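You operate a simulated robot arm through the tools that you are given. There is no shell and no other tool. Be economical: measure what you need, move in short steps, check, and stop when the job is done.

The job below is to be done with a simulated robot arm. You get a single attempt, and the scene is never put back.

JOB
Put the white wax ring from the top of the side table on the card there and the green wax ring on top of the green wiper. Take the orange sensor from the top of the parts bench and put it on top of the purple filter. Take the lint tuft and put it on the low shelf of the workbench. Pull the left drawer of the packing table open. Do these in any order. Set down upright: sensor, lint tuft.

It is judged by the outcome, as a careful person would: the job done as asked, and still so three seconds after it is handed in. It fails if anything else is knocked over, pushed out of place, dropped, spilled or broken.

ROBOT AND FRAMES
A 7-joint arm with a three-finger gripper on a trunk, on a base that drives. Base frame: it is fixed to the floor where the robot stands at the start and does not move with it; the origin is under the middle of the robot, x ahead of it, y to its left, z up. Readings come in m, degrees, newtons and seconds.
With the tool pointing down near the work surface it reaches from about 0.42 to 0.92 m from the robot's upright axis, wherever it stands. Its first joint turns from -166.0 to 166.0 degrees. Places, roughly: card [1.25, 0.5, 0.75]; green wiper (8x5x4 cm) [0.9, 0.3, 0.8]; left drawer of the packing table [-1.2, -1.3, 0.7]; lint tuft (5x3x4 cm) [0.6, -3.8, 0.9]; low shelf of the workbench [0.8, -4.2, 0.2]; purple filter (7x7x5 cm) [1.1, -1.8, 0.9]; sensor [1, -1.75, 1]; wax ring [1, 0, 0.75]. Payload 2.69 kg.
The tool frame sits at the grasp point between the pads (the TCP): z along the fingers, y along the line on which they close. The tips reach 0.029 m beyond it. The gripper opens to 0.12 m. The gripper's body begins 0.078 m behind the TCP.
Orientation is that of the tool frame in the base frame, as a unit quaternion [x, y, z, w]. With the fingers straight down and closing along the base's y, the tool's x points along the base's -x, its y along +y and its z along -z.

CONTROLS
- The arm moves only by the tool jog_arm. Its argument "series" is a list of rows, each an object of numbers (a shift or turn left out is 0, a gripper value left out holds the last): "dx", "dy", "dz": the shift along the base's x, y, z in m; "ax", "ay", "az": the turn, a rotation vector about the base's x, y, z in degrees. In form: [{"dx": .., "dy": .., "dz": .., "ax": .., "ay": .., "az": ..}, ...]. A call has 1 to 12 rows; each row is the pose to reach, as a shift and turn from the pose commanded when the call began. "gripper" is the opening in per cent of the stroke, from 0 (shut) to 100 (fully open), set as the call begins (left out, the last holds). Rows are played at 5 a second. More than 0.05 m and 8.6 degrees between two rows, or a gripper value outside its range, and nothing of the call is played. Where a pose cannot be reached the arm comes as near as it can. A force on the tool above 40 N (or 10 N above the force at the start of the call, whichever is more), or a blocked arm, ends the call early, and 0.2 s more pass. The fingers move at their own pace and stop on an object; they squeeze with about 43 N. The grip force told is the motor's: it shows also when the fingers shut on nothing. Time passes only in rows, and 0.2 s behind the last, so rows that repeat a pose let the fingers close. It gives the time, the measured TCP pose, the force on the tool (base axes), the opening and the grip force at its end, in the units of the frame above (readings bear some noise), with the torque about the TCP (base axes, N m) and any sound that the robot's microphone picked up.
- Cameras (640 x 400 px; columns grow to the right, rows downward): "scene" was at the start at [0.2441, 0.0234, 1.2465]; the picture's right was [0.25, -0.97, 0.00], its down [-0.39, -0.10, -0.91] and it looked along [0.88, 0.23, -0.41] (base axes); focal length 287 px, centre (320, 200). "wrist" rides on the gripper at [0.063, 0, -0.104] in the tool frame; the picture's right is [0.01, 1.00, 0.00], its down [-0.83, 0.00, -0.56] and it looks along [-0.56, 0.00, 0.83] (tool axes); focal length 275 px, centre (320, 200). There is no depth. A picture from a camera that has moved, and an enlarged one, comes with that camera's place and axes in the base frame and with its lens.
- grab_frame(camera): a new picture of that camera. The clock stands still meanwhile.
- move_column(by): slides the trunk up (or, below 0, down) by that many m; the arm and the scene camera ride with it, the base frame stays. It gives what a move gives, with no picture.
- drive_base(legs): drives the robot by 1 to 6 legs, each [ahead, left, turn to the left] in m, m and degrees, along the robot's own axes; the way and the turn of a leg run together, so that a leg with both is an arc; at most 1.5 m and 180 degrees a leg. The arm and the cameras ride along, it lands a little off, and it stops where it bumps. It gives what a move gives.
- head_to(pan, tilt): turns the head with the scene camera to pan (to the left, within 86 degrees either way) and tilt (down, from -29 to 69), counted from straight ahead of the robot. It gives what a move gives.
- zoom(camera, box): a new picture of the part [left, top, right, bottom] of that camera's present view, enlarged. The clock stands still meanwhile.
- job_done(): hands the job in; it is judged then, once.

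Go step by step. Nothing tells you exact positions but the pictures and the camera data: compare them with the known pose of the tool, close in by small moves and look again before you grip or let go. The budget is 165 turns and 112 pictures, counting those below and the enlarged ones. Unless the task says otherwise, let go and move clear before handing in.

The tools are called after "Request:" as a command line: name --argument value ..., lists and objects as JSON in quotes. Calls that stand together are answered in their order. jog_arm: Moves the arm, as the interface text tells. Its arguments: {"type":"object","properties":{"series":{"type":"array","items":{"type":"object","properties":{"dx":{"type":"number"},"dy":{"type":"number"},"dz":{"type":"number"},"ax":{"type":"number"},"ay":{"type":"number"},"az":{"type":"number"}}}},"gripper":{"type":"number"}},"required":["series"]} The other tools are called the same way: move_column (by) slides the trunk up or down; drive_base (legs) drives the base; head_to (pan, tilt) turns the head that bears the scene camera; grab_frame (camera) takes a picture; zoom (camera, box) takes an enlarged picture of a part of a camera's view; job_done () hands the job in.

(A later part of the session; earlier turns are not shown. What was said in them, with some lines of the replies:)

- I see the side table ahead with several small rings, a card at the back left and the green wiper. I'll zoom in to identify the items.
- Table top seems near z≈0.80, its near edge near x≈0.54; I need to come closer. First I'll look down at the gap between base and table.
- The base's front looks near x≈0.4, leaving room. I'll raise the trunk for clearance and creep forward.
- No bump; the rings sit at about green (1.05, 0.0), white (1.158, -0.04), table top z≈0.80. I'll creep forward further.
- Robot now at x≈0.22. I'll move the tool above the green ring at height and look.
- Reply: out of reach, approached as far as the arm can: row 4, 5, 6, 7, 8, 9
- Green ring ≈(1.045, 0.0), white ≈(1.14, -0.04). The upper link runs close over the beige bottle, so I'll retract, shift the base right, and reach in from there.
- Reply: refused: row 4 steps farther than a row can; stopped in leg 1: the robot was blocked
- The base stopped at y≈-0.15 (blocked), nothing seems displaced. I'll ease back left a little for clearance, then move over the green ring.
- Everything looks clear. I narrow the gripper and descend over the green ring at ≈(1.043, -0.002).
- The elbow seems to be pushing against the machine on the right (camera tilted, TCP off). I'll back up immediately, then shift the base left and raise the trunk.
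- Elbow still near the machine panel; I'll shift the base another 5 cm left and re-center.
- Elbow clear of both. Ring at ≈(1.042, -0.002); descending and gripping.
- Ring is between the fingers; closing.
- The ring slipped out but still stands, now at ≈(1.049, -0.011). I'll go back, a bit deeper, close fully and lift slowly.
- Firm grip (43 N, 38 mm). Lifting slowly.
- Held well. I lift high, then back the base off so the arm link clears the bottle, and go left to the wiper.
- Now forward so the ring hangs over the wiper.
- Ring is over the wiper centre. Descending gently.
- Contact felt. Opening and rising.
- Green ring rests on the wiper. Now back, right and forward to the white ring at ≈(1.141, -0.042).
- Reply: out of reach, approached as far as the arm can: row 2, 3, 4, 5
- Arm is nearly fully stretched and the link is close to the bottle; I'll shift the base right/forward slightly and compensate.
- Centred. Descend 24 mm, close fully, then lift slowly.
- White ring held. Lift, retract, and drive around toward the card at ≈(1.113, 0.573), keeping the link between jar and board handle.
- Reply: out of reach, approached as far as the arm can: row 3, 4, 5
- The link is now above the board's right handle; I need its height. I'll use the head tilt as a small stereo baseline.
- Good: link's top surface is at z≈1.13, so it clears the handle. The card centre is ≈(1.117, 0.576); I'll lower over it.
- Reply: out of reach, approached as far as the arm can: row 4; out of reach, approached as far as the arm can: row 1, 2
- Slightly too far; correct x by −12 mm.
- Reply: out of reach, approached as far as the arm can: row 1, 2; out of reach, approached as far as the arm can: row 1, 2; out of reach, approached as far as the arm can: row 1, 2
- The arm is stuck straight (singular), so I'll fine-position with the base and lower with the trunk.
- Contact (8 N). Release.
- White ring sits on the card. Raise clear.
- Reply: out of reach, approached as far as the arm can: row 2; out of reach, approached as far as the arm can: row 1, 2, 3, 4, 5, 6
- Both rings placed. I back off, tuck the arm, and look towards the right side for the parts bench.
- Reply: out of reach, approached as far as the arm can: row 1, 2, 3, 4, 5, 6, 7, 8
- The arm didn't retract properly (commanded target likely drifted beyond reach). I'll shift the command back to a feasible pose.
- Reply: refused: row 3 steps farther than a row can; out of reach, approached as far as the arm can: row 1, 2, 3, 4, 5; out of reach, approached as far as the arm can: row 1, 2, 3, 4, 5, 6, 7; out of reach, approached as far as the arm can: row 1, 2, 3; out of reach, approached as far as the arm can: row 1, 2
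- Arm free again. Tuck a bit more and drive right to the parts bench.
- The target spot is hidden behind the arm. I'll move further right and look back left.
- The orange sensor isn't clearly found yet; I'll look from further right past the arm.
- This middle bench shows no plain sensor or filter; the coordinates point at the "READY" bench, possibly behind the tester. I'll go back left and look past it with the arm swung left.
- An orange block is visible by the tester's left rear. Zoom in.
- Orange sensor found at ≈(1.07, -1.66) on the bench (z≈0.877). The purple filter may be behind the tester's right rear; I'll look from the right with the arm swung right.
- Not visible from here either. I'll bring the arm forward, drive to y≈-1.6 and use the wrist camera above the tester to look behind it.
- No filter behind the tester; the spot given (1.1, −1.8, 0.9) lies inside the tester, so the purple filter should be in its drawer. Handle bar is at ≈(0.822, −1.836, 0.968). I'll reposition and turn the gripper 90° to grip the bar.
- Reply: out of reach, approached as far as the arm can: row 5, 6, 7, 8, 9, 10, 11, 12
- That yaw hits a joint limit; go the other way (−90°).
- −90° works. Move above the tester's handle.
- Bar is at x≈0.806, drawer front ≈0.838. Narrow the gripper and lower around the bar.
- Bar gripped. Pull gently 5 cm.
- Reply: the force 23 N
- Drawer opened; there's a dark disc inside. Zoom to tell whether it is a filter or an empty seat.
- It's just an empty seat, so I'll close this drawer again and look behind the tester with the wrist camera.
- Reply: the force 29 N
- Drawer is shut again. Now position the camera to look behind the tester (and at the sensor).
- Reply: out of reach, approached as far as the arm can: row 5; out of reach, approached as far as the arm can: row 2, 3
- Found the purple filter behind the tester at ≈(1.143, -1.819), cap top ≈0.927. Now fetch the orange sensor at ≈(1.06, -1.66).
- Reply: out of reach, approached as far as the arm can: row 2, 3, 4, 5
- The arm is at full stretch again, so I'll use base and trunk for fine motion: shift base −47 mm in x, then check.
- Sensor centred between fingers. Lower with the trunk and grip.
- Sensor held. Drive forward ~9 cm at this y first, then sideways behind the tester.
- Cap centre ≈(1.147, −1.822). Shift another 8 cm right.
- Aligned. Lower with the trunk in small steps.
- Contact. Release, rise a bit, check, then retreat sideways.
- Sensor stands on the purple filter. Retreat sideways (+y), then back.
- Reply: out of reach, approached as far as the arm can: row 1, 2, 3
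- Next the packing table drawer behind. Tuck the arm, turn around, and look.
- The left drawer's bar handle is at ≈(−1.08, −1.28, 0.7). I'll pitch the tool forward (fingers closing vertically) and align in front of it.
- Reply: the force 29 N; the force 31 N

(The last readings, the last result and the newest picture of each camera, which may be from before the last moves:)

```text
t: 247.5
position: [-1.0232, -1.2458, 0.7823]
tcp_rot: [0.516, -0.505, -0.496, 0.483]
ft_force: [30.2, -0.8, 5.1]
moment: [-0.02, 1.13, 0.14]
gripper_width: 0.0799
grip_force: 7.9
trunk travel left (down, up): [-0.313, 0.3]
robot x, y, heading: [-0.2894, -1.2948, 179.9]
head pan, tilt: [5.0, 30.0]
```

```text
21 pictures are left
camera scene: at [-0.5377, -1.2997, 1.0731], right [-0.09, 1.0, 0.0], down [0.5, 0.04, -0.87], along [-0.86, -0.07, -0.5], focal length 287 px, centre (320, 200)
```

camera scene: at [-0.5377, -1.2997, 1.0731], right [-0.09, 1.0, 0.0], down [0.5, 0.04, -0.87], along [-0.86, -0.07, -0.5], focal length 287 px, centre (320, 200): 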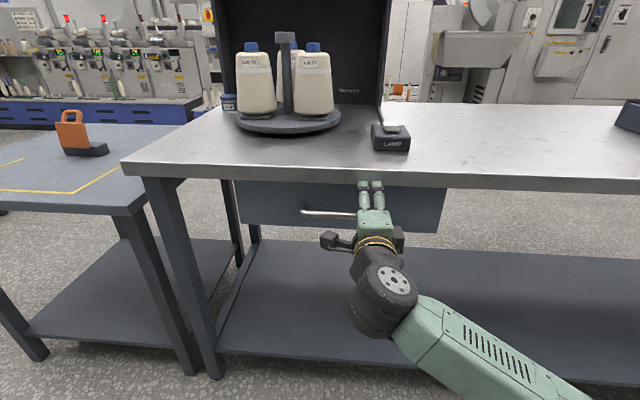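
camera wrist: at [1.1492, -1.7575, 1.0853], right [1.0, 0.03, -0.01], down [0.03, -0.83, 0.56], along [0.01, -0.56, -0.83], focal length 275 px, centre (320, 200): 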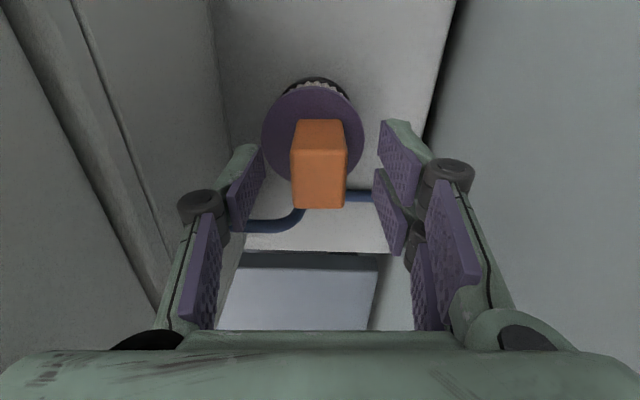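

The fingers touched the table edge; back off at once, then align with the handle (≈(−1.06, −1.297, 0.733)).

Request:
drive_base --legs '[[-0.09, 0, 0]]'

Request:
move_column --by -0.045

Request:
grab_frame --camera "wrist"

Request:
grab_frame --camera "scene"

```text
t: 248.6
position: [-0.9349, -1.246, 0.7798]
tcp_rot: [0.515, -0.507, -0.497, 0.48]
ft_force: [0.6, -0.5, 0.1]
moment: [-0.01, 0.0, 0.01]
gripper_width: 0.06
grip_force: 0.1
trunk travel left (down, up): [-0.313, 0.3]
robot x, y, heading: [-0.2025, -1.2895, 179.7]
head pan, tilt: [5.0, 30.0]
```

```text
t: 249.5
position: [-0.9344, -1.2452, 0.7343]
tcp_rot: [0.516, -0.506, -0.496, 0.481]
ft_force: [-0.5, 0.4, 0.7]
moment: [-0.01, -0.02, -0.02]
gripper_width: 0.0602
grip_force: 0.1
trunk travel left (down, up): [-0.268, 0.345]
robot x, y, heading: [-0.2007, -1.293, 180.1]
head pan, tilt: [5.0, 30.0]
```

```text
20 pictures are left
camera wrist: at [-0.8311, -1.3108, 0.7379], right [-0.04, -0.03, 1.0], down [0.56, 0.83, 0.05], along [-0.83, 0.56, -0.02], focal length 275 px, centre (320, 200)
```

wrist: 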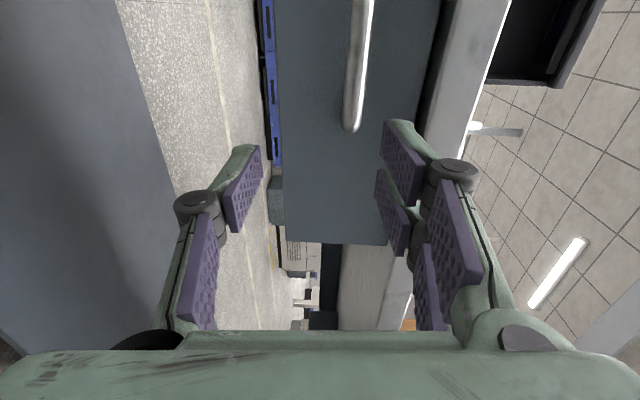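

```text
19 pictures are left
camera scene: at [-0.4505, -1.2997, 1.0276], right [-0.09, 1.0, 0.0], down [0.5, 0.04, -0.87], along [-0.86, -0.07, -0.5], focal length 287 px, centre (320, 200)
```

scene: 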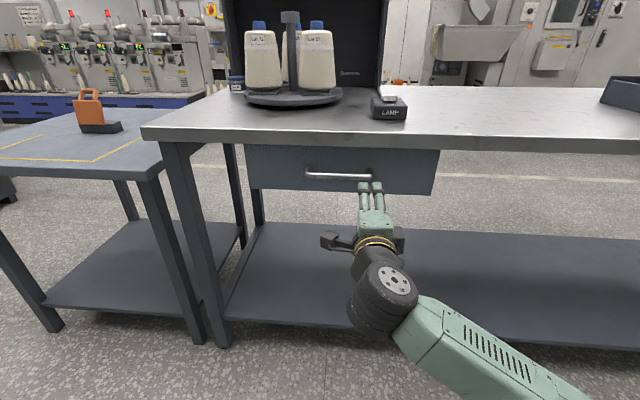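

Handle ≈(−1.05, −1.305, 0.75), table underside ≈0.815. Align: trunk +17 mm, left 5.5 cm, gripper to 35 %.

Request:
move_column --by 0.017

Request:
drive_base --legs '[[0.06, 0.055, 0]]'

Request:
jog_arm --series '[{"dz": 0}, {"dz": 0}]' --gripper 35

Request:
grab_frame --camera "wrist"

```text
t: 250.1
position: [-0.9352, -1.2458, 0.752]
tcp_rot: [0.515, -0.507, -0.496, 0.481]
ft_force: [-0.3, -0.3, 0.4]
moment: [0.01, 0.0, -0.02]
gripper_width: 0.0602
grip_force: 0.0
trunk travel left (down, up): [-0.285, 0.328]
robot x, y, heading: [-0.2037, -1.2911, 179.9]
head pan, tilt: [5.0, 30.0]
```

```text
t: 251.2
position: [-0.9939, -1.2987, 0.7518]
tcp_rot: [0.516, -0.505, -0.497, 0.482]
ft_force: [-0.3, 0.0, 0.4]
moment: [0.01, 0.01, -0.02]
gripper_width: 0.0603
grip_force: 0.0
trunk travel left (down, up): [-0.285, 0.328]
robot x, y, heading: [-0.2606, -1.3476, 179.8]
head pan, tilt: [5.0, 30.0]
```

```text
t: 251.8
position: [-0.9942, -1.3001, 0.7519]
tcp_rot: [0.515, -0.506, -0.496, 0.482]
ft_force: [0.0, 0.0, -0.5]
moment: [0.01, -0.01, 0.01]
gripper_width: 0.042
grip_force: 0.0
trunk travel left (down, up): [-0.285, 0.328]
robot x, y, heading: [-0.2619, -1.3464, 180.0]
head pan, tilt: [5.0, 30.0]
```

```text
18 pictures are left
camera wrist: at [-0.891, -1.3651, 0.7549], right [-0.04, -0.03, 1.0], down [0.56, 0.83, 0.05], along [-0.83, 0.56, -0.02], focal length 275 px, centre (320, 200)
```

wrist: 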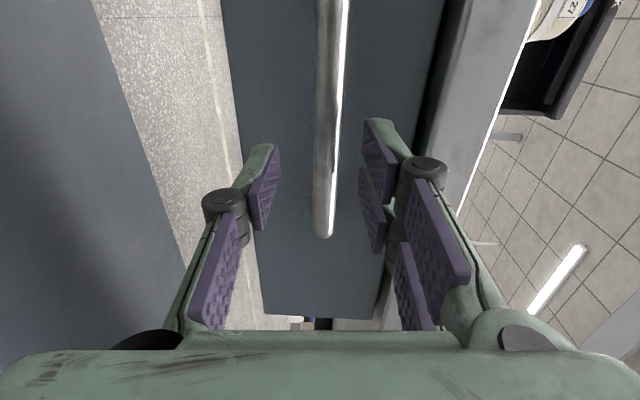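

Bar is centred between the fingers. Advance 4.5 cm and grip.

Request:
drive_base --legs '[[0.045, 0, 0]]'

Request:
jog_arm --series '[{"dz": 0}, {"dz": 0}, {"dz": 0}, {"dz": 0}, {"dz": 0}]' --gripper 0

```text
t: 252.9
position: [-1.0366, -1.2992, 0.7538]
tcp_rot: [0.515, -0.505, -0.497, 0.482]
ft_force: [3.2, -0.2, -2.0]
moment: [0.02, 0.01, 0.05]
gripper_width: 0.0413
grip_force: 0.0
trunk travel left (down, up): [-0.285, 0.328]
robot x, y, heading: [-0.3036, -1.3449, 180.4]
head pan, tilt: [5.0, 30.0]
stopped in leg 1: the force on the tool passed its limit at 49 N (the readings are from after the stop); the commanded pose is now the measured one
```

```text
t: 254.1
position: [-1.0376, -1.2995, 0.7536]
tcp_rot: [0.513, -0.506, -0.498, 0.483]
ft_force: [-0.7, -1.0, 5.4]
moment: [-1.26, -0.06, -0.18]
gripper_width: 0.0134
grip_force: 40.4
trunk travel left (down, up): [-0.285, 0.328]
robot x, y, heading: [-0.3094, -1.3445, 179.8]
head pan, tilt: [5.0, 30.0]
```

Gripped the bar (13 mm). Pull by driving back.

Request:
drive_base --legs '[[-0.06, 0, 0]]'

Request:
drive_base --legs '[[-0.12, 0, 0]]'

Request:
grab_frame --camera "scene"

```text
t: 255.1
position: [-0.9778, -1.2993, 0.7543]
tcp_rot: [0.514, -0.506, -0.498, 0.482]
ft_force: [1.1, -0.2, 7.0]
moment: [-1.28, -0.04, 0.02]
gripper_width: 0.0134
grip_force: 40.2
trunk travel left (down, up): [-0.285, 0.328]
robot x, y, heading: [-0.2489, -1.3499, 180.2]
head pan, tilt: [5.0, 30.0]
```

```text
t: 256.3
position: [-0.8561, -1.2999, 0.7549]
tcp_rot: [0.514, -0.505, -0.498, 0.482]
ft_force: [0.8, -3.3, 4.5]
moment: [-1.31, -0.01, 0.09]
gripper_width: 0.0133
grip_force: 40.4
trunk travel left (down, up): [-0.285, 0.328]
robot x, y, heading: [-0.1292, -1.3449, 179.9]
head pan, tilt: [5.0, 30.0]
```

```text
17 pictures are left
camera scene: at [-0.3745, -1.3543, 1.0447], right [-0.08, 1.0, 0.0], down [0.5, 0.04, -0.87], along [-0.86, -0.07, -0.5], focal length 287 px, centre (320, 200)
```

scene: 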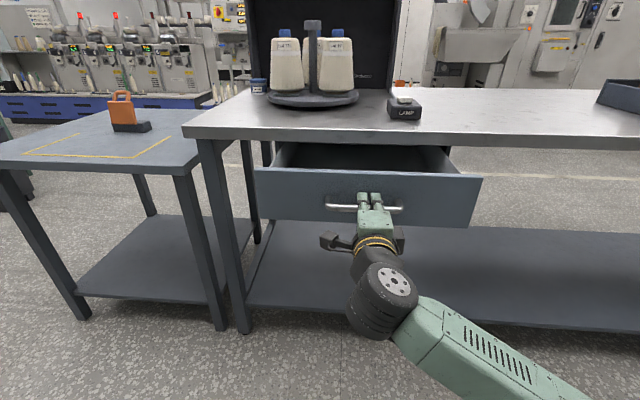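

Drawer opens well; pull a bit further.

Request:
drive_base --legs '[[-0.07, 0, 0]]'

Request:
jog_arm --series '[{"dz": 0}, {"dz": 0}]' --gripper 40

Request:
drive_base --legs '[[-0.2, 0, 0]]'

Request:
grab_frame --camera "scene"

```text
t: 257.3
position: [-0.7872, -1.2996, 0.7546]
tcp_rot: [0.513, -0.505, -0.499, 0.482]
ft_force: [1.5, 3.4, 2.4]
moment: [-1.27, -0.02, 0.13]
gripper_width: 0.0137
grip_force: 39.9
trunk travel left (down, up): [-0.285, 0.328]
robot x, y, heading: [-0.0562, -1.3455, 179.7]
head pan, tilt: [5.0, 30.0]
```

```text
t: 257.9
position: [-0.7867, -1.3004, 0.7543]
tcp_rot: [0.514, -0.505, -0.498, 0.482]
ft_force: [0.0, -0.3, 1.2]
moment: [0.02, 0.08, -0.02]
gripper_width: 0.0482
grip_force: 0.1
trunk travel left (down, up): [-0.285, 0.328]
robot x, y, heading: [-0.0571, -1.3481, 179.9]
head pan, tilt: [5.0, 30.0]
```

```text
t: 259.5
position: [-0.5871, -1.2997, 0.7531]
tcp_rot: [0.513, -0.505, -0.498, 0.483]
ft_force: [-0.4, -0.7, 0.3]
moment: [-0.01, 0.0, -0.02]
gripper_width: 0.0481
grip_force: 0.1
trunk travel left (down, up): [-0.285, 0.328]
robot x, y, heading: [0.1399, -1.3498, 179.6]
head pan, tilt: [5.0, 30.0]
```

```text
16 pictures are left
camera scene: at [-0.1055, -1.355, 1.0446], right [-0.08, 1.0, 0.0], down [0.5, 0.04, -0.87], along [-0.86, -0.07, -0.5], focal length 287 px, centre (320, 200)
```

scene: 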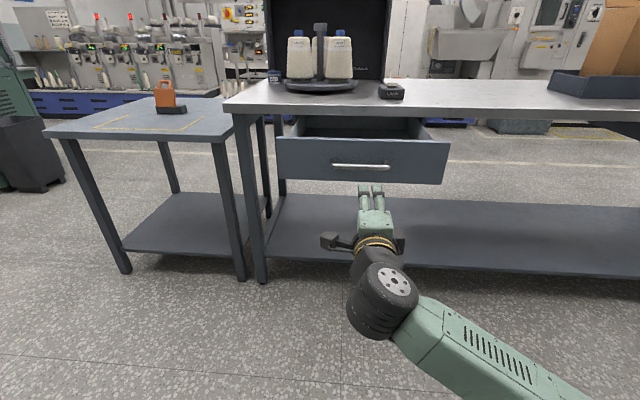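

Drawer is open. Restore the tool-down pose, raise the trunk and head for the workbench.

Request:
move_column --by 0.32

Request:
jog_arm --series '[{"dx": 0.02, "ay": -8}, {"dx": 0.04, "ay": -16}, {"dx": 0.06, "ay": -24}, {"dx": 0.08, "ay": -32}, {"dx": 0.1, "ay": -40}, {"dx": 0.12, "ay": -48}, {"dx": 0.14, "ay": -56}, {"dx": 0.16, "ay": -64}, {"dx": 0.18, "ay": -72}, {"dx": 0.2, "ay": -80}, {"dx": 0.2, "ay": -88}, {"dx": 0.2, "ay": -90}]'

Request:
drive_base --legs '[[0, 0.9, 0], [0.4, 0, 0], [0, 1.4, 0], [0, 0, 90], [0, 0, 90]]'

Request:
head_to --pan 0 --tilt 30

Request:
grab_frame --camera "scene"

```text
t: 262.7
position: [-0.5874, -1.2984, 1.0746]
tcp_rot: [0.513, -0.506, -0.499, 0.482]
ft_force: [-0.5, -0.3, 1.0]
moment: [0.0, -0.01, -0.01]
gripper_width: 0.0481
grip_force: 0.0
trunk travel left (down, up): [-0.605, 0.008]
robot x, y, heading: [0.1417, -1.3521, 179.9]
head pan, tilt: [5.0, 30.0]
```

```text
t: 265.3
position: [-0.3876, -1.3005, 1.0736]
tcp_rot: [0.715, -0.698, 0.012, -0.018]
ft_force: [-1.0, 0.0, -0.2]
moment: [-0.02, 0.0, 0.03]
gripper_width: 0.0478
grip_force: 0.0
out of reach, approached as far as the arm can: row 1
trunk travel left (down, up): [-0.605, 0.008]
robot x, y, heading: [0.142, -1.3468, 180.0]
head pan, tilt: [5.0, 30.0]
```

```text
t: 293.4
position: [0.2636, -3.7412, 1.0737]
tcp_rot: [0.709, 0.705, -0.017, -0.01]
ft_force: [0.1, 0.2, 0.0]
moment: [-0.01, 0.04, 0.01]
gripper_width: 0.0481
grip_force: 0.1
trunk travel left (down, up): [-0.605, 0.008]
robot x, y, heading: [-0.2629, -3.6755, -2.0]
head pan, tilt: [5.0, 30.0]
```

```text
t: 294.1
position: [0.2638, -3.7401, 1.0743]
tcp_rot: [0.709, 0.705, -0.016, -0.01]
ft_force: [0.1, 0.7, 0.1]
moment: [0.0, 0.02, 0.02]
gripper_width: 0.0481
grip_force: 0.1
trunk travel left (down, up): [-0.605, 0.008]
robot x, y, heading: [-0.2659, -3.677, -2.0]
head pan, tilt: [0.0, 30.0]
```

```text
15 pictures are left
camera scene: at [-0.0194, -3.6844, 1.3646], right [-0.03, -1.0, 0.0], down [-0.5, 0.02, -0.87], along [0.87, -0.03, -0.5], focal length 287 px, centre (320, 200)
```

scene: 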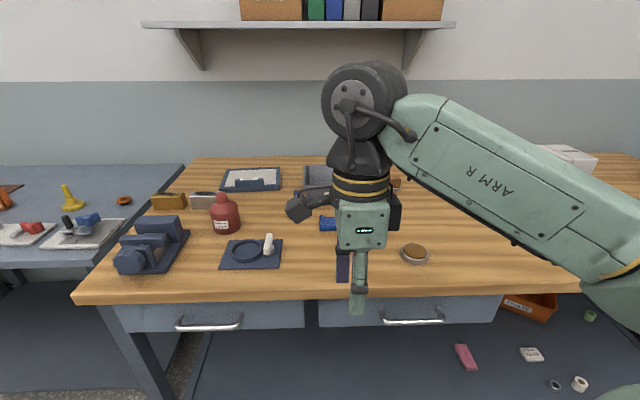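

The tuft is probably hidden behind the gripper. Shift right and look left of the arm.

Request:
drive_base --legs '[[0, -0.35, 2]]'

Request:
head_to --pan 15 --tilt 35

Request:
grab_frame --camera "scene"

```text
t: 297.4
position: [0.2591, -4.0791, 1.075]
tcp_rot: [0.698, 0.716, -0.017, -0.01]
ft_force: [-1.1, 0.9, 0.6]
moment: [0.03, 0.02, -0.01]
gripper_width: 0.0479
grip_force: 0.0
trunk travel left (down, up): [-0.605, 0.008]
robot x, y, heading: [-0.2701, -4.0314, -0.1]
head pan, tilt: [0.0, 30.0]
```

```text
t: 298.1
position: [0.2596, -4.078, 1.0735]
tcp_rot: [0.697, 0.716, -0.017, -0.011]
ft_force: [-0.6, 0.9, -0.1]
moment: [0.02, 0.02, 0.02]
gripper_width: 0.0478
grip_force: 0.1
trunk travel left (down, up): [-0.605, 0.008]
robot x, y, heading: [-0.2702, -4.0334, 0.2]
head pan, tilt: [15.0, 35.0]
```

```text
14 pictures are left
camera scene: at [-0.0307, -4.0082, 1.3568], right [0.26, -0.97, 0.0], down [-0.55, -0.15, -0.82], along [0.79, 0.21, -0.57], focal length 287 px, centre (320, 200)
```

scene: 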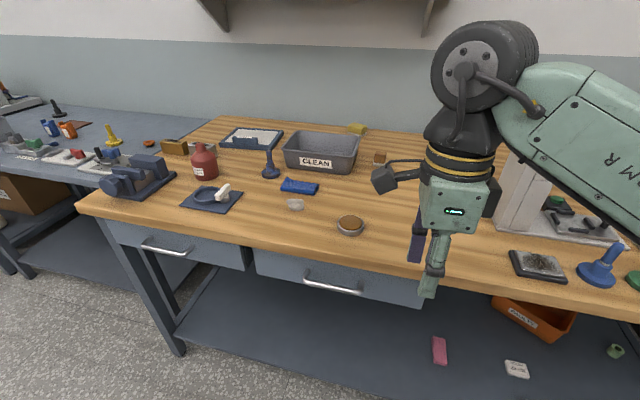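

The lint tuft is the greyish lump at ≈(0.589, −3.766). Move above it.

Request:
drive_base --legs '[[0.1, 0.31, 0]]'

Request:
jog_arm --series '[{"dx": 0.045}, {"dx": 0.09}, {"dx": 0.135}, {"dx": 0.18, "dz": -0.02}, {"dx": 0.22, "dz": -0.04}]' --gripper 65

Request:
grab_frame --camera "wrist"

```text
t: 301.2
position: [0.3619, -3.7686, 1.0731]
tcp_rot: [0.7, 0.714, -0.017, -0.011]
ft_force: [-0.8, 0.2, 0.3]
moment: [-0.02, 0.02, -0.01]
gripper_width: 0.0482
grip_force: 0.1
trunk travel left (down, up): [-0.605, 0.008]
robot x, y, heading: [-0.1684, -3.7177, -0.8]
head pan, tilt: [15.0, 35.0]
```

```text
t: 302.4
position: [0.5818, -3.772, 1.034]
tcp_rot: [0.7, 0.714, -0.017, -0.01]
ft_force: [0.0, 0.2, -0.6]
moment: [-0.04, 0.02, -0.02]
gripper_width: 0.078
grip_force: 0.0
trunk travel left (down, up): [-0.605, 0.008]
robot x, y, heading: [-0.1683, -3.7179, -0.3]
head pan, tilt: [15.0, 35.0]
```

```text
13 pictures are left
camera wrist: at [0.5838, -3.7089, 1.1386], right [1.0, 0.02, -0.04], down [0.04, -0.83, 0.56], along [-0.02, -0.56, -0.83], focal length 275 px, centre (320, 200)
```

wrist: 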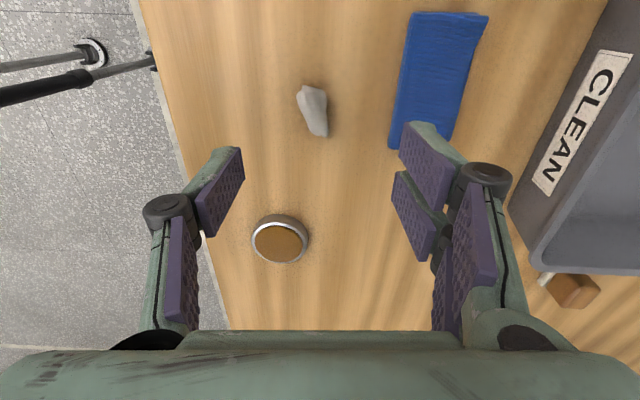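

Tuft is elongated along y, ideal for closing along x; centre ≈(0.571, −3.779). Descend.

Request:
jog_arm --series '[{"dx": -0.005, "dy": -0.004, "dz": -0.03}, {"dx": -0.011, "dy": -0.007, "dz": -0.06}, {"dx": -0.011, "dy": -0.007, "dz": -0.085}]'

Request:
grab_frame --camera "wrist"

```text
t: 303.2
position: [0.5718, -3.7767, 0.9497]
tcp_rot: [0.7, 0.713, -0.016, -0.011]
ft_force: [-0.3, 0.6, 0.0]
moment: [0.0, 0.02, 0.02]
gripper_width: 0.078
grip_force: 0.0
trunk travel left (down, up): [-0.605, 0.008]
robot x, y, heading: [-0.17, -3.719, -0.7]
head pan, tilt: [15.0, 35.0]
```

```text
12 pictures are left
camera wrist: at [0.5746, -3.714, 1.0541], right [1.0, 0.02, -0.04], down [0.04, -0.83, 0.56], along [-0.02, -0.56, -0.83], focal length 275 px, centre (320, 200)
```

wrist: 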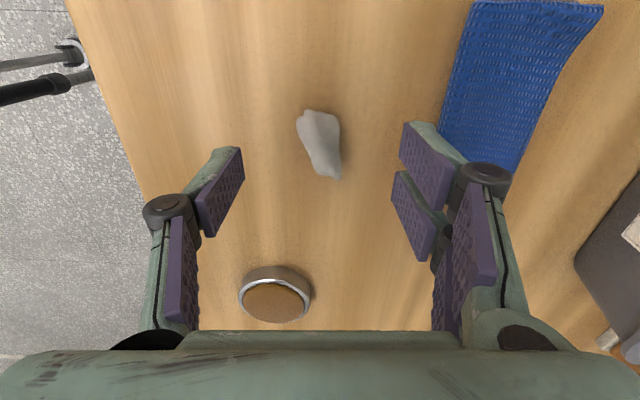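

Request:
jog_arm --series '[{"dy": -0.002, "dz": -0.02}, {"dy": -0.002, "dz": -0.036}]'

Request:
jog_arm --series '[{"dz": 0}, {"dz": 0}, {"dz": 0}, {"dz": 0}, {"dz": 0}, {"dz": 0}]' --gripper 0

Request:
jog_arm --series '[{"dz": 0.006}, {"dz": 0.015}, {"dz": 0.03}, {"dz": 0.05}]'

Request:
grab_frame --camera "wrist"

```text
t: 303.8
position: [0.5713, -3.7786, 0.9134]
tcp_rot: [0.7, 0.714, -0.017, -0.011]
ft_force: [-0.5, 0.7, 0.1]
moment: [0.03, 0.01, 0.02]
gripper_width: 0.0781
grip_force: 0.1
trunk travel left (down, up): [-0.605, 0.008]
robot x, y, heading: [-0.167, -3.7165, -0.2]
head pan, tilt: [15.0, 35.0]
```

```text
t: 305.2
position: [0.5723, -3.7787, 0.9142]
tcp_rot: [0.701, 0.713, -0.017, -0.011]
ft_force: [0.0, -0.6, -0.5]
moment: [0.03, -0.02, 0.01]
gripper_width: 0.0209
grip_force: 40.8
trunk travel left (down, up): [-0.605, 0.008]
robot x, y, heading: [-0.1681, -3.7195, -0.3]
head pan, tilt: [15.0, 35.0]
```

```text
t: 306.2
position: [0.5703, -3.778, 0.9639]
tcp_rot: [0.7, 0.714, -0.017, -0.01]
ft_force: [-0.6, -0.1, 0.3]
moment: [0.0, 0.01, 0.0]
gripper_width: 0.0187
grip_force: 43.4
trunk travel left (down, up): [-0.605, 0.008]
robot x, y, heading: [-0.1685, -3.717, -0.5]
head pan, tilt: [15.0, 35.0]
```

```text
11 pictures are left
camera wrist: at [0.5728, -3.7159, 1.0673], right [1.0, 0.02, -0.04], down [0.04, -0.83, 0.56], along [-0.02, -0.56, -0.83], focal length 275 px, centre (320, 200)
```

wrist: 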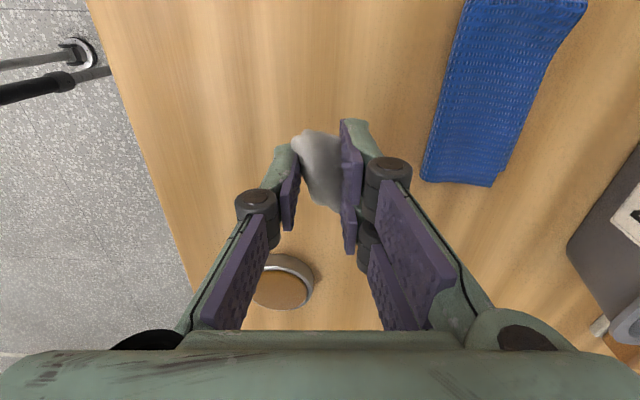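

Tuft held. Back out, lower the trunk, and approach the low shelf.

Request:
drive_base --legs '[[-0.42, 0, 0]]'

Request:
move_column --by -0.6

Request:
jog_arm --series '[{"dz": -0.02}, {"dz": -0.04}]'

Request:
head_to --pan 10 --tilt 20

Request:
grab_frame --camera "scene"

```text
t: 308.7
position: [0.1546, -3.7774, 0.9636]
tcp_rot: [0.702, 0.712, -0.017, -0.011]
ft_force: [0.4, 0.2, -0.1]
moment: [-0.02, -0.02, 0.02]
gripper_width: 0.0175
grip_force: 42.5
trunk travel left (down, up): [-0.605, 0.008]
robot x, y, heading: [-0.5846, -3.7139, -0.6]
head pan, tilt: [15.0, 35.0]
```

```text
refused: -0.6 is not a number from -0.4 to 0.4
```

```text
t: 309.3
position: [0.1548, -3.7759, 0.9237]
tcp_rot: [0.702, 0.712, -0.017, -0.011]
ft_force: [0.3, -0.1, 0.5]
moment: [0.01, 0.03, -0.03]
gripper_width: 0.0173
grip_force: 42.9
trunk travel left (down, up): [-0.605, 0.008]
robot x, y, heading: [-0.5796, -3.7136, -0.6]
head pan, tilt: [15.0, 35.0]
```

```text
t: 310.1
position: [0.1548, -3.7778, 0.9232]
tcp_rot: [0.701, 0.713, -0.017, -0.01]
ft_force: [-0.4, 0.2, 1.2]
moment: [0.0, 0.02, 0.0]
gripper_width: 0.0177
grip_force: 43.6
trunk travel left (down, up): [-0.605, 0.008]
robot x, y, heading: [-0.5819, -3.7115, -0.7]
head pan, tilt: [10.0, 20.0]
```

```text
10 pictures are left
camera scene: at [-0.3363, -3.7004, 1.3806], right [0.16, -0.99, 0.0], down [-0.34, -0.06, -0.94], along [0.93, 0.15, -0.34], focal length 287 px, centre (320, 200)
```

scene: 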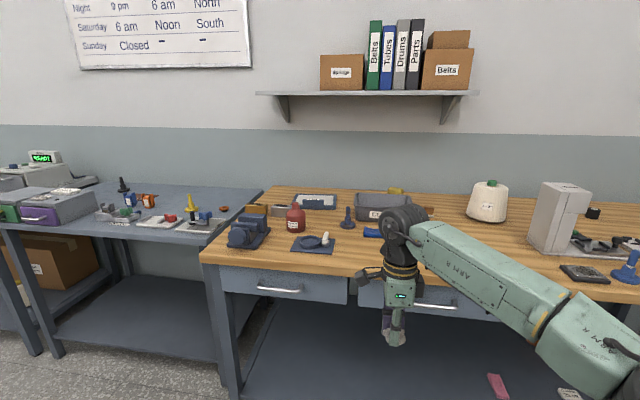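

Request:
move_column --by -0.3

Request:
move_column --by -0.3

Request:
grab_frame --camera "scene"

```text
t: 313.1
position: [0.1544, -3.7763, 0.6241]
tcp_rot: [0.702, 0.712, -0.017, -0.01]
ft_force: [0.7, -0.2, -0.6]
moment: [0.01, 0.01, -0.02]
gripper_width: 0.0176
grip_force: 43.1
trunk travel left (down, up): [-0.305, 0.308]
robot x, y, heading: [-0.5817, -3.7166, -0.4]
head pan, tilt: [10.0, 20.0]
```

```text
t: 316.3
position: [0.1538, -3.7761, 0.4034]
tcp_rot: [0.701, 0.713, -0.015, -0.008]
ft_force: [0.6, 0.7, -0.1]
moment: [-0.01, -0.01, -0.01]
gripper_width: 0.0175
grip_force: 43.7
trunk travel left (down, up): [-0.078, 0.535]
robot x, y, heading: [-0.5792, -3.7132, -0.6]
head pan, tilt: [10.0, 20.0]
stopped: the arm was blocked; the commanded pose is now the measured one
```

```text
9 pictures are left
camera scene: at [-0.3399, -3.6997, 0.8574], right [0.16, -0.99, 0.0], down [-0.33, -0.06, -0.94], along [0.93, 0.15, -0.34], focal length 287 px, centre (320, 200)
```

scene: 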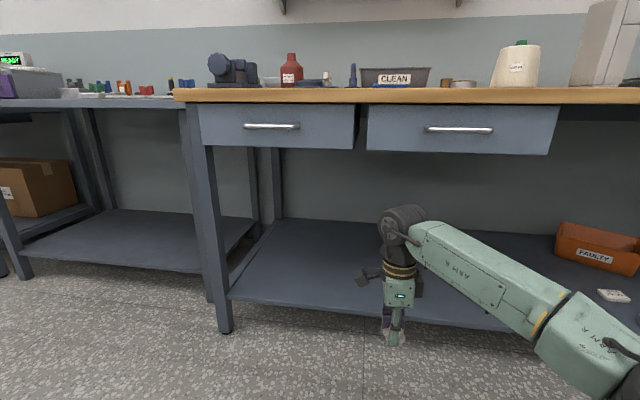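

The trunk is blocked near the bottom (arm vs base). Raise slightly, extend the arm forward, then lower by arm.

Request:
move_column --by 0.03

Request:
jog_arm --series '[{"dx": 0.04}, {"dx": 0.08}, {"dx": 0.1, "dz": -0.03}, {"dx": 0.1, "dz": -0.06}, {"dx": 0.1, "dz": -0.09}, {"dx": 0.1, "dz": -0.11}]'

```text
t: 317.1
position: [0.1539, -3.7747, 0.4267]
tcp_rot: [0.7, 0.714, -0.018, -0.009]
ft_force: [0.0, -0.3, -0.3]
moment: [0.03, -0.02, 0.01]
gripper_width: 0.0175
grip_force: 43.4
trunk travel left (down, up): [-0.108, 0.505]
robot x, y, heading: [-0.5801, -3.7128, -0.6]
head pan, tilt: [10.0, 20.0]
```

```text
t: 318.4
position: [0.2575, -3.7744, 0.3173]
tcp_rot: [0.701, 0.713, -0.016, -0.009]
ft_force: [-0.3, -0.2, -0.3]
moment: [-0.01, -0.01, -0.01]
gripper_width: 0.0176
grip_force: 42.8
trunk travel left (down, up): [-0.108, 0.505]
robot x, y, heading: [-0.5827, -3.7161, -0.6]
head pan, tilt: [10.0, 20.0]
```

Request:
drive_base --legs '[[0.27, 0, 0]]'

Request:
grab_frame --camera "scene"

Request:
grab_frame --camera "wrist"

```text
t: 320.4
position: [0.5271, -3.7747, 0.3169]
tcp_rot: [0.699, 0.715, -0.018, -0.009]
ft_force: [-0.8, 0.5, -0.5]
moment: [0.04, -0.02, -0.02]
gripper_width: 0.0174
grip_force: 43.2
trunk travel left (down, up): [-0.108, 0.505]
robot x, y, heading: [-0.3119, -3.7188, -0.6]
head pan, tilt: [10.0, 20.0]
```

```text
8 pictures are left
camera scene: at [-0.0657, -3.7023, 0.8836], right [0.17, -0.99, 0.0], down [-0.34, -0.06, -0.94], along [0.93, 0.16, -0.34], focal length 287 px, centre (320, 200)
```

scene: 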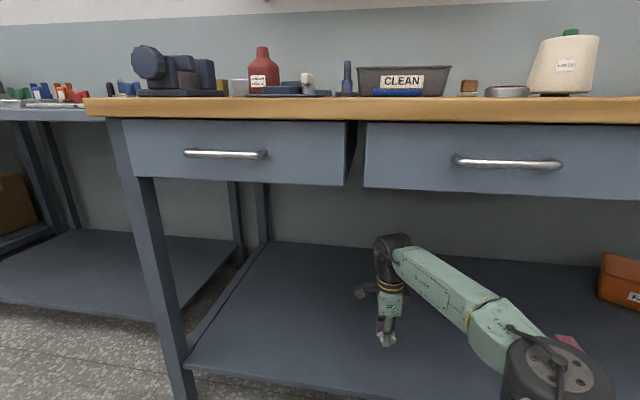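

```text
7 pictures are left
camera wrist: at [0.5296, -3.7118, 0.421], right [1.0, 0.03, -0.04], down [0.04, -0.82, 0.56], along [-0.02, -0.56, -0.83], focal length 275 px, centre (320, 200)
```

wrist: 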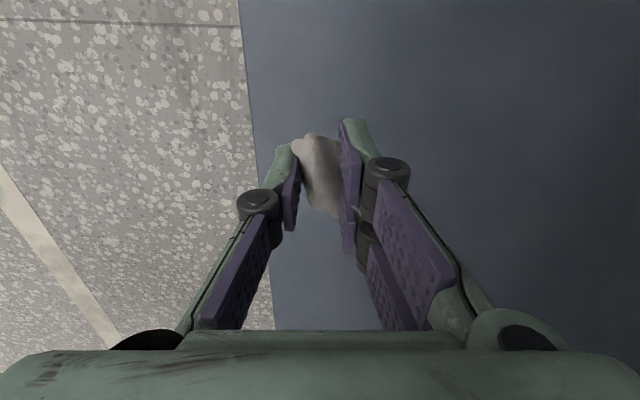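

Above the shelf; go 6 cm deeper, then lower.

Request:
drive_base --legs '[[0.06, 0, 0]]'

Request:
jog_arm --series '[{"dz": -0.02}, {"dz": -0.04}, {"dz": -0.06}]'

Request:
jog_arm --series '[{"dz": -0.004}, {"dz": -0.008}, {"dz": -0.012}]'

```text
t: 321.3
position: [0.5882, -3.7762, 0.3176]
tcp_rot: [0.699, 0.715, -0.017, -0.009]
ft_force: [-0.4, 0.4, -1.0]
moment: [-0.02, 0.0, -0.01]
gripper_width: 0.0174
grip_force: 43.5
trunk travel left (down, up): [-0.108, 0.505]
robot x, y, heading: [-0.2514, -3.7153, -0.8]
head pan, tilt: [10.0, 20.0]
```

```text
t: 322.1
position: [0.5889, -3.7762, 0.2576]
tcp_rot: [0.7, 0.714, -0.017, -0.01]
ft_force: [-0.5, 0.4, 0.4]
moment: [-0.01, -0.01, -0.01]
gripper_width: 0.0173
grip_force: 43.0
trunk travel left (down, up): [-0.108, 0.505]
robot x, y, heading: [-0.2477, -3.7142, -0.6]
head pan, tilt: [10.0, 20.0]
```

```text
t: 322.9
position: [0.5878, -3.7753, 0.2461]
tcp_rot: [0.699, 0.715, -0.018, -0.01]
ft_force: [-0.5, -0.4, -0.4]
moment: [0.0, -0.03, 0.01]
gripper_width: 0.0178
grip_force: 43.2
trunk travel left (down, up): [-0.108, 0.505]
robot x, y, heading: [-0.2501, -3.7165, -0.5]
head pan, tilt: [10.0, 20.0]
```

Request:
jog_arm --series '[{"dz": -0.003}, {"dz": -0.006}]'

Request:
grab_frame --camera "wrist"

```text
t: 323.5
position: [0.5885, -3.7763, 0.2393]
tcp_rot: [0.699, 0.715, -0.017, -0.01]
ft_force: [0.5, 0.8, 0.1]
moment: [0.0, 0.0, 0.0]
gripper_width: 0.0174
grip_force: 42.4
trunk travel left (down, up): [-0.108, 0.505]
robot x, y, heading: [-0.2521, -3.7181, -0.4]
head pan, tilt: [10.0, 20.0]
```

```text
6 pictures are left
camera wrist: at [0.5905, -3.713, 0.3431], right [1.0, 0.03, -0.04], down [0.04, -0.82, 0.56], along [-0.02, -0.56, -0.83], focal length 275 px, centre (320, 200)
```

wrist: 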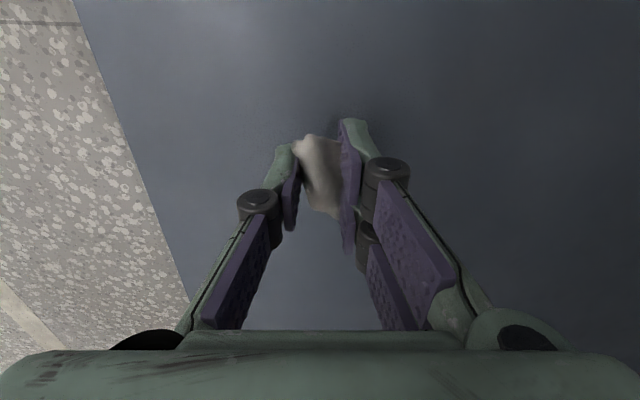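

Not touching yet; shelf seems around z≈0.17–0.2. Continue lowering in small steps until contact.

Request:
jog_arm --series '[{"dz": -0.003}, {"dz": -0.006}, {"dz": -0.009}, {"dz": -0.012}]'

Request:
jog_arm --series '[{"dz": -0.003}, {"dz": -0.006}, {"dz": -0.008}]'

```text
t: 324.5
position: [0.5889, -3.7756, 0.2276]
tcp_rot: [0.699, 0.715, -0.018, -0.01]
ft_force: [-0.4, 0.3, -0.4]
moment: [-0.06, -0.02, -0.01]
gripper_width: 0.0175
grip_force: 43.1
trunk travel left (down, up): [-0.108, 0.505]
robot x, y, heading: [-0.2512, -3.718, -0.9]
head pan, tilt: [10.0, 20.0]
```

```text
t: 325.3
position: [0.5891, -3.7757, 0.2181]
tcp_rot: [0.699, 0.714, -0.018, -0.01]
ft_force: [-0.1, 0.0, -0.4]
moment: [0.0, -0.01, 0.0]
gripper_width: 0.0176
grip_force: 42.9
trunk travel left (down, up): [-0.108, 0.505]
robot x, y, heading: [-0.2497, -3.719, -0.8]
head pan, tilt: [10.0, 20.0]
```

Request:
jog_arm --series '[{"dz": -0.003}, {"dz": -0.006}]'

Request:
jog_arm --series '[{"dz": -0.003}, {"dz": -0.005}]'

Request:
zoom --camera "scene" --box '[300, 200, 460, 300]'

```text
t: 325.9
position: [0.5884, -3.7754, 0.2129]
tcp_rot: [0.699, 0.715, -0.018, -0.01]
ft_force: [0.7, -0.5, -0.5]
moment: [-0.01, 0.01, -0.03]
gripper_width: 0.0175
grip_force: 42.8
trunk travel left (down, up): [-0.108, 0.505]
robot x, y, heading: [-0.2502, -3.7184, -0.2]
head pan, tilt: [10.0, 20.0]
```

```text
t: 326.5
position: [0.5886, -3.7742, 0.2096]
tcp_rot: [0.699, 0.715, -0.018, -0.009]
ft_force: [-1.2, 0.5, 2.9]
moment: [0.01, -0.02, 0.01]
gripper_width: 0.0177
grip_force: 42.7
trunk travel left (down, up): [-0.108, 0.505]
robot x, y, heading: [-0.2516, -3.716, -0.4]
head pan, tilt: [10.0, 20.0]
```

```text
4.00 times, centred on (380, 250) of scene
camera zoom: at [-0.0053, -3.7029, 0.8838], right [0.17, -0.99, 0.0], down [-0.34, -0.06, -0.94], along [0.93, 0.16, -0.34], focal length 1149 px, centre (80, 0)
```

zoom: 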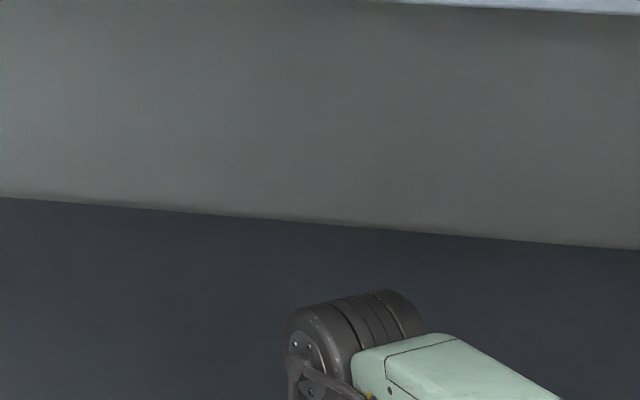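

Slight contact (2.9 N) at z≈0.21. One more millimetre, then release and rise.

Request:
jog_arm --series '[{"dz": -0.0015}, {"dz": -0.0015}]'

Request:
jog_arm --series '[{"dz": 0}, {"dz": 0}, {"dz": 0}]' --gripper 55

Request:
jog_arm --series '[{"dz": 0.02}, {"dz": 0.05}, {"dz": 0.09}]'

Request:
grab_frame --camera "wrist"

```text
t: 327.1
position: [0.5889, -3.7758, 0.2086]
tcp_rot: [0.7, 0.714, -0.016, -0.008]
ft_force: [-1.3, -0.2, 11.2]
moment: [0.13, -0.05, -0.01]
gripper_width: 0.0174
grip_force: 43.1
trunk travel left (down, up): [-0.108, 0.505]
robot x, y, heading: [-0.2508, -3.7179, -0.7]
head pan, tilt: [10.0, 20.0]
```

```text
t: 327.9
position: [0.588, -3.7752, 0.2077]
tcp_rot: [0.7, 0.714, -0.017, -0.009]
ft_force: [-1.7, -0.4, 2.2]
moment: [0.0, -0.05, -0.02]
gripper_width: 0.0671
grip_force: 0.0
trunk travel left (down, up): [-0.108, 0.505]
robot x, y, heading: [-0.251, -3.7158, -0.5]
head pan, tilt: [10.0, 20.0]
```

```text
t: 328.7
position: [0.589, -3.7761, 0.3003]
tcp_rot: [0.699, 0.714, -0.017, -0.01]
ft_force: [-0.6, -1.1, 0.0]
moment: [0.01, 0.01, -0.01]
gripper_width: 0.066
grip_force: 0.0
trunk travel left (down, up): [-0.108, 0.505]
robot x, y, heading: [-0.2472, -3.715, -0.6]
head pan, tilt: [10.0, 20.0]
```

```text
4 pictures are left
camera wrist: at [0.5905, -3.7126, 0.4027], right [1.0, 0.03, -0.04], down [0.04, -0.82, 0.56], along [-0.02, -0.56, -0.83], focal length 275 px, centre (320, 200)
```

wrist: 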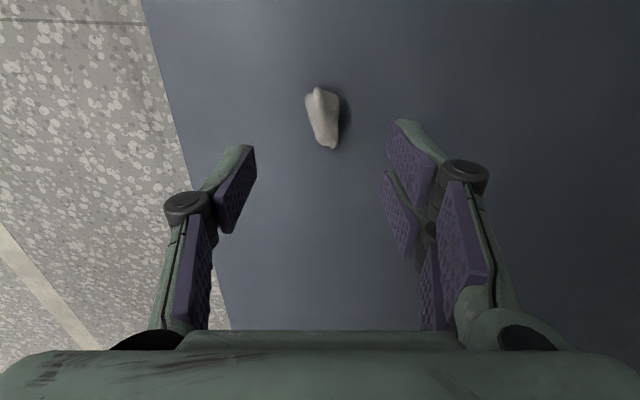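

The tuft sits upright on the shelf. Back clear of the bench.

Request:
drive_base --legs '[[-0.4, 0, 0]]'

Request:
grab_frame --camera "scene"

```text
t: 331.2
position: [0.1914, -3.7652, 0.2991]
tcp_rot: [0.696, 0.718, -0.017, -0.01]
ft_force: [0.4, -0.1, 0.1]
moment: [-0.01, -0.02, 0.02]
gripper_width: 0.0659
grip_force: 0.0
trunk travel left (down, up): [-0.108, 0.505]
robot x, y, heading: [-0.6525, -3.7208, 0.3]
head pan, tilt: [10.0, 20.0]
```

```text
3 pictures are left
camera scene: at [-0.402, -3.699, 0.8836], right [0.18, -0.98, 0.0], down [-0.34, -0.06, -0.94], along [0.93, 0.17, -0.34], focal length 287 px, centre (320, 200)
```

scene: 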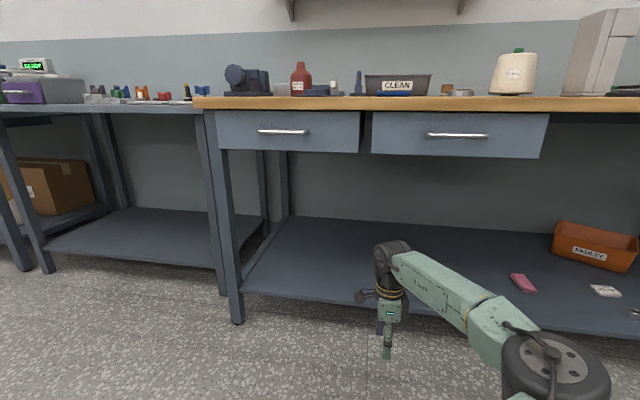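

The arm is clear of the bench and all the parts of the job are done, so I'm handing it in.

Request:
job_done

```text
The job is handed in.
```

I finished all five parts and handed the job in: the white ring is on the card, the green ring on the green wiper and the orange sensor on the purple filter. The lint tuft is on the workbench's low shelf, and the packing table's left drawer is open about 25 cm.

I saw each item in place right after setting it down, but did not go back for a final check of the side table or parts bench.

- **Bumps:** the arm pressed against the winding machine right of the side table, and the fingers hit the packing table's edge once. Nothing looked moved in the pictures I took afterwards.
- **Tester drawer:** I opened the drawer of the tester on the parts bench while looking for the filter, and closed it again.
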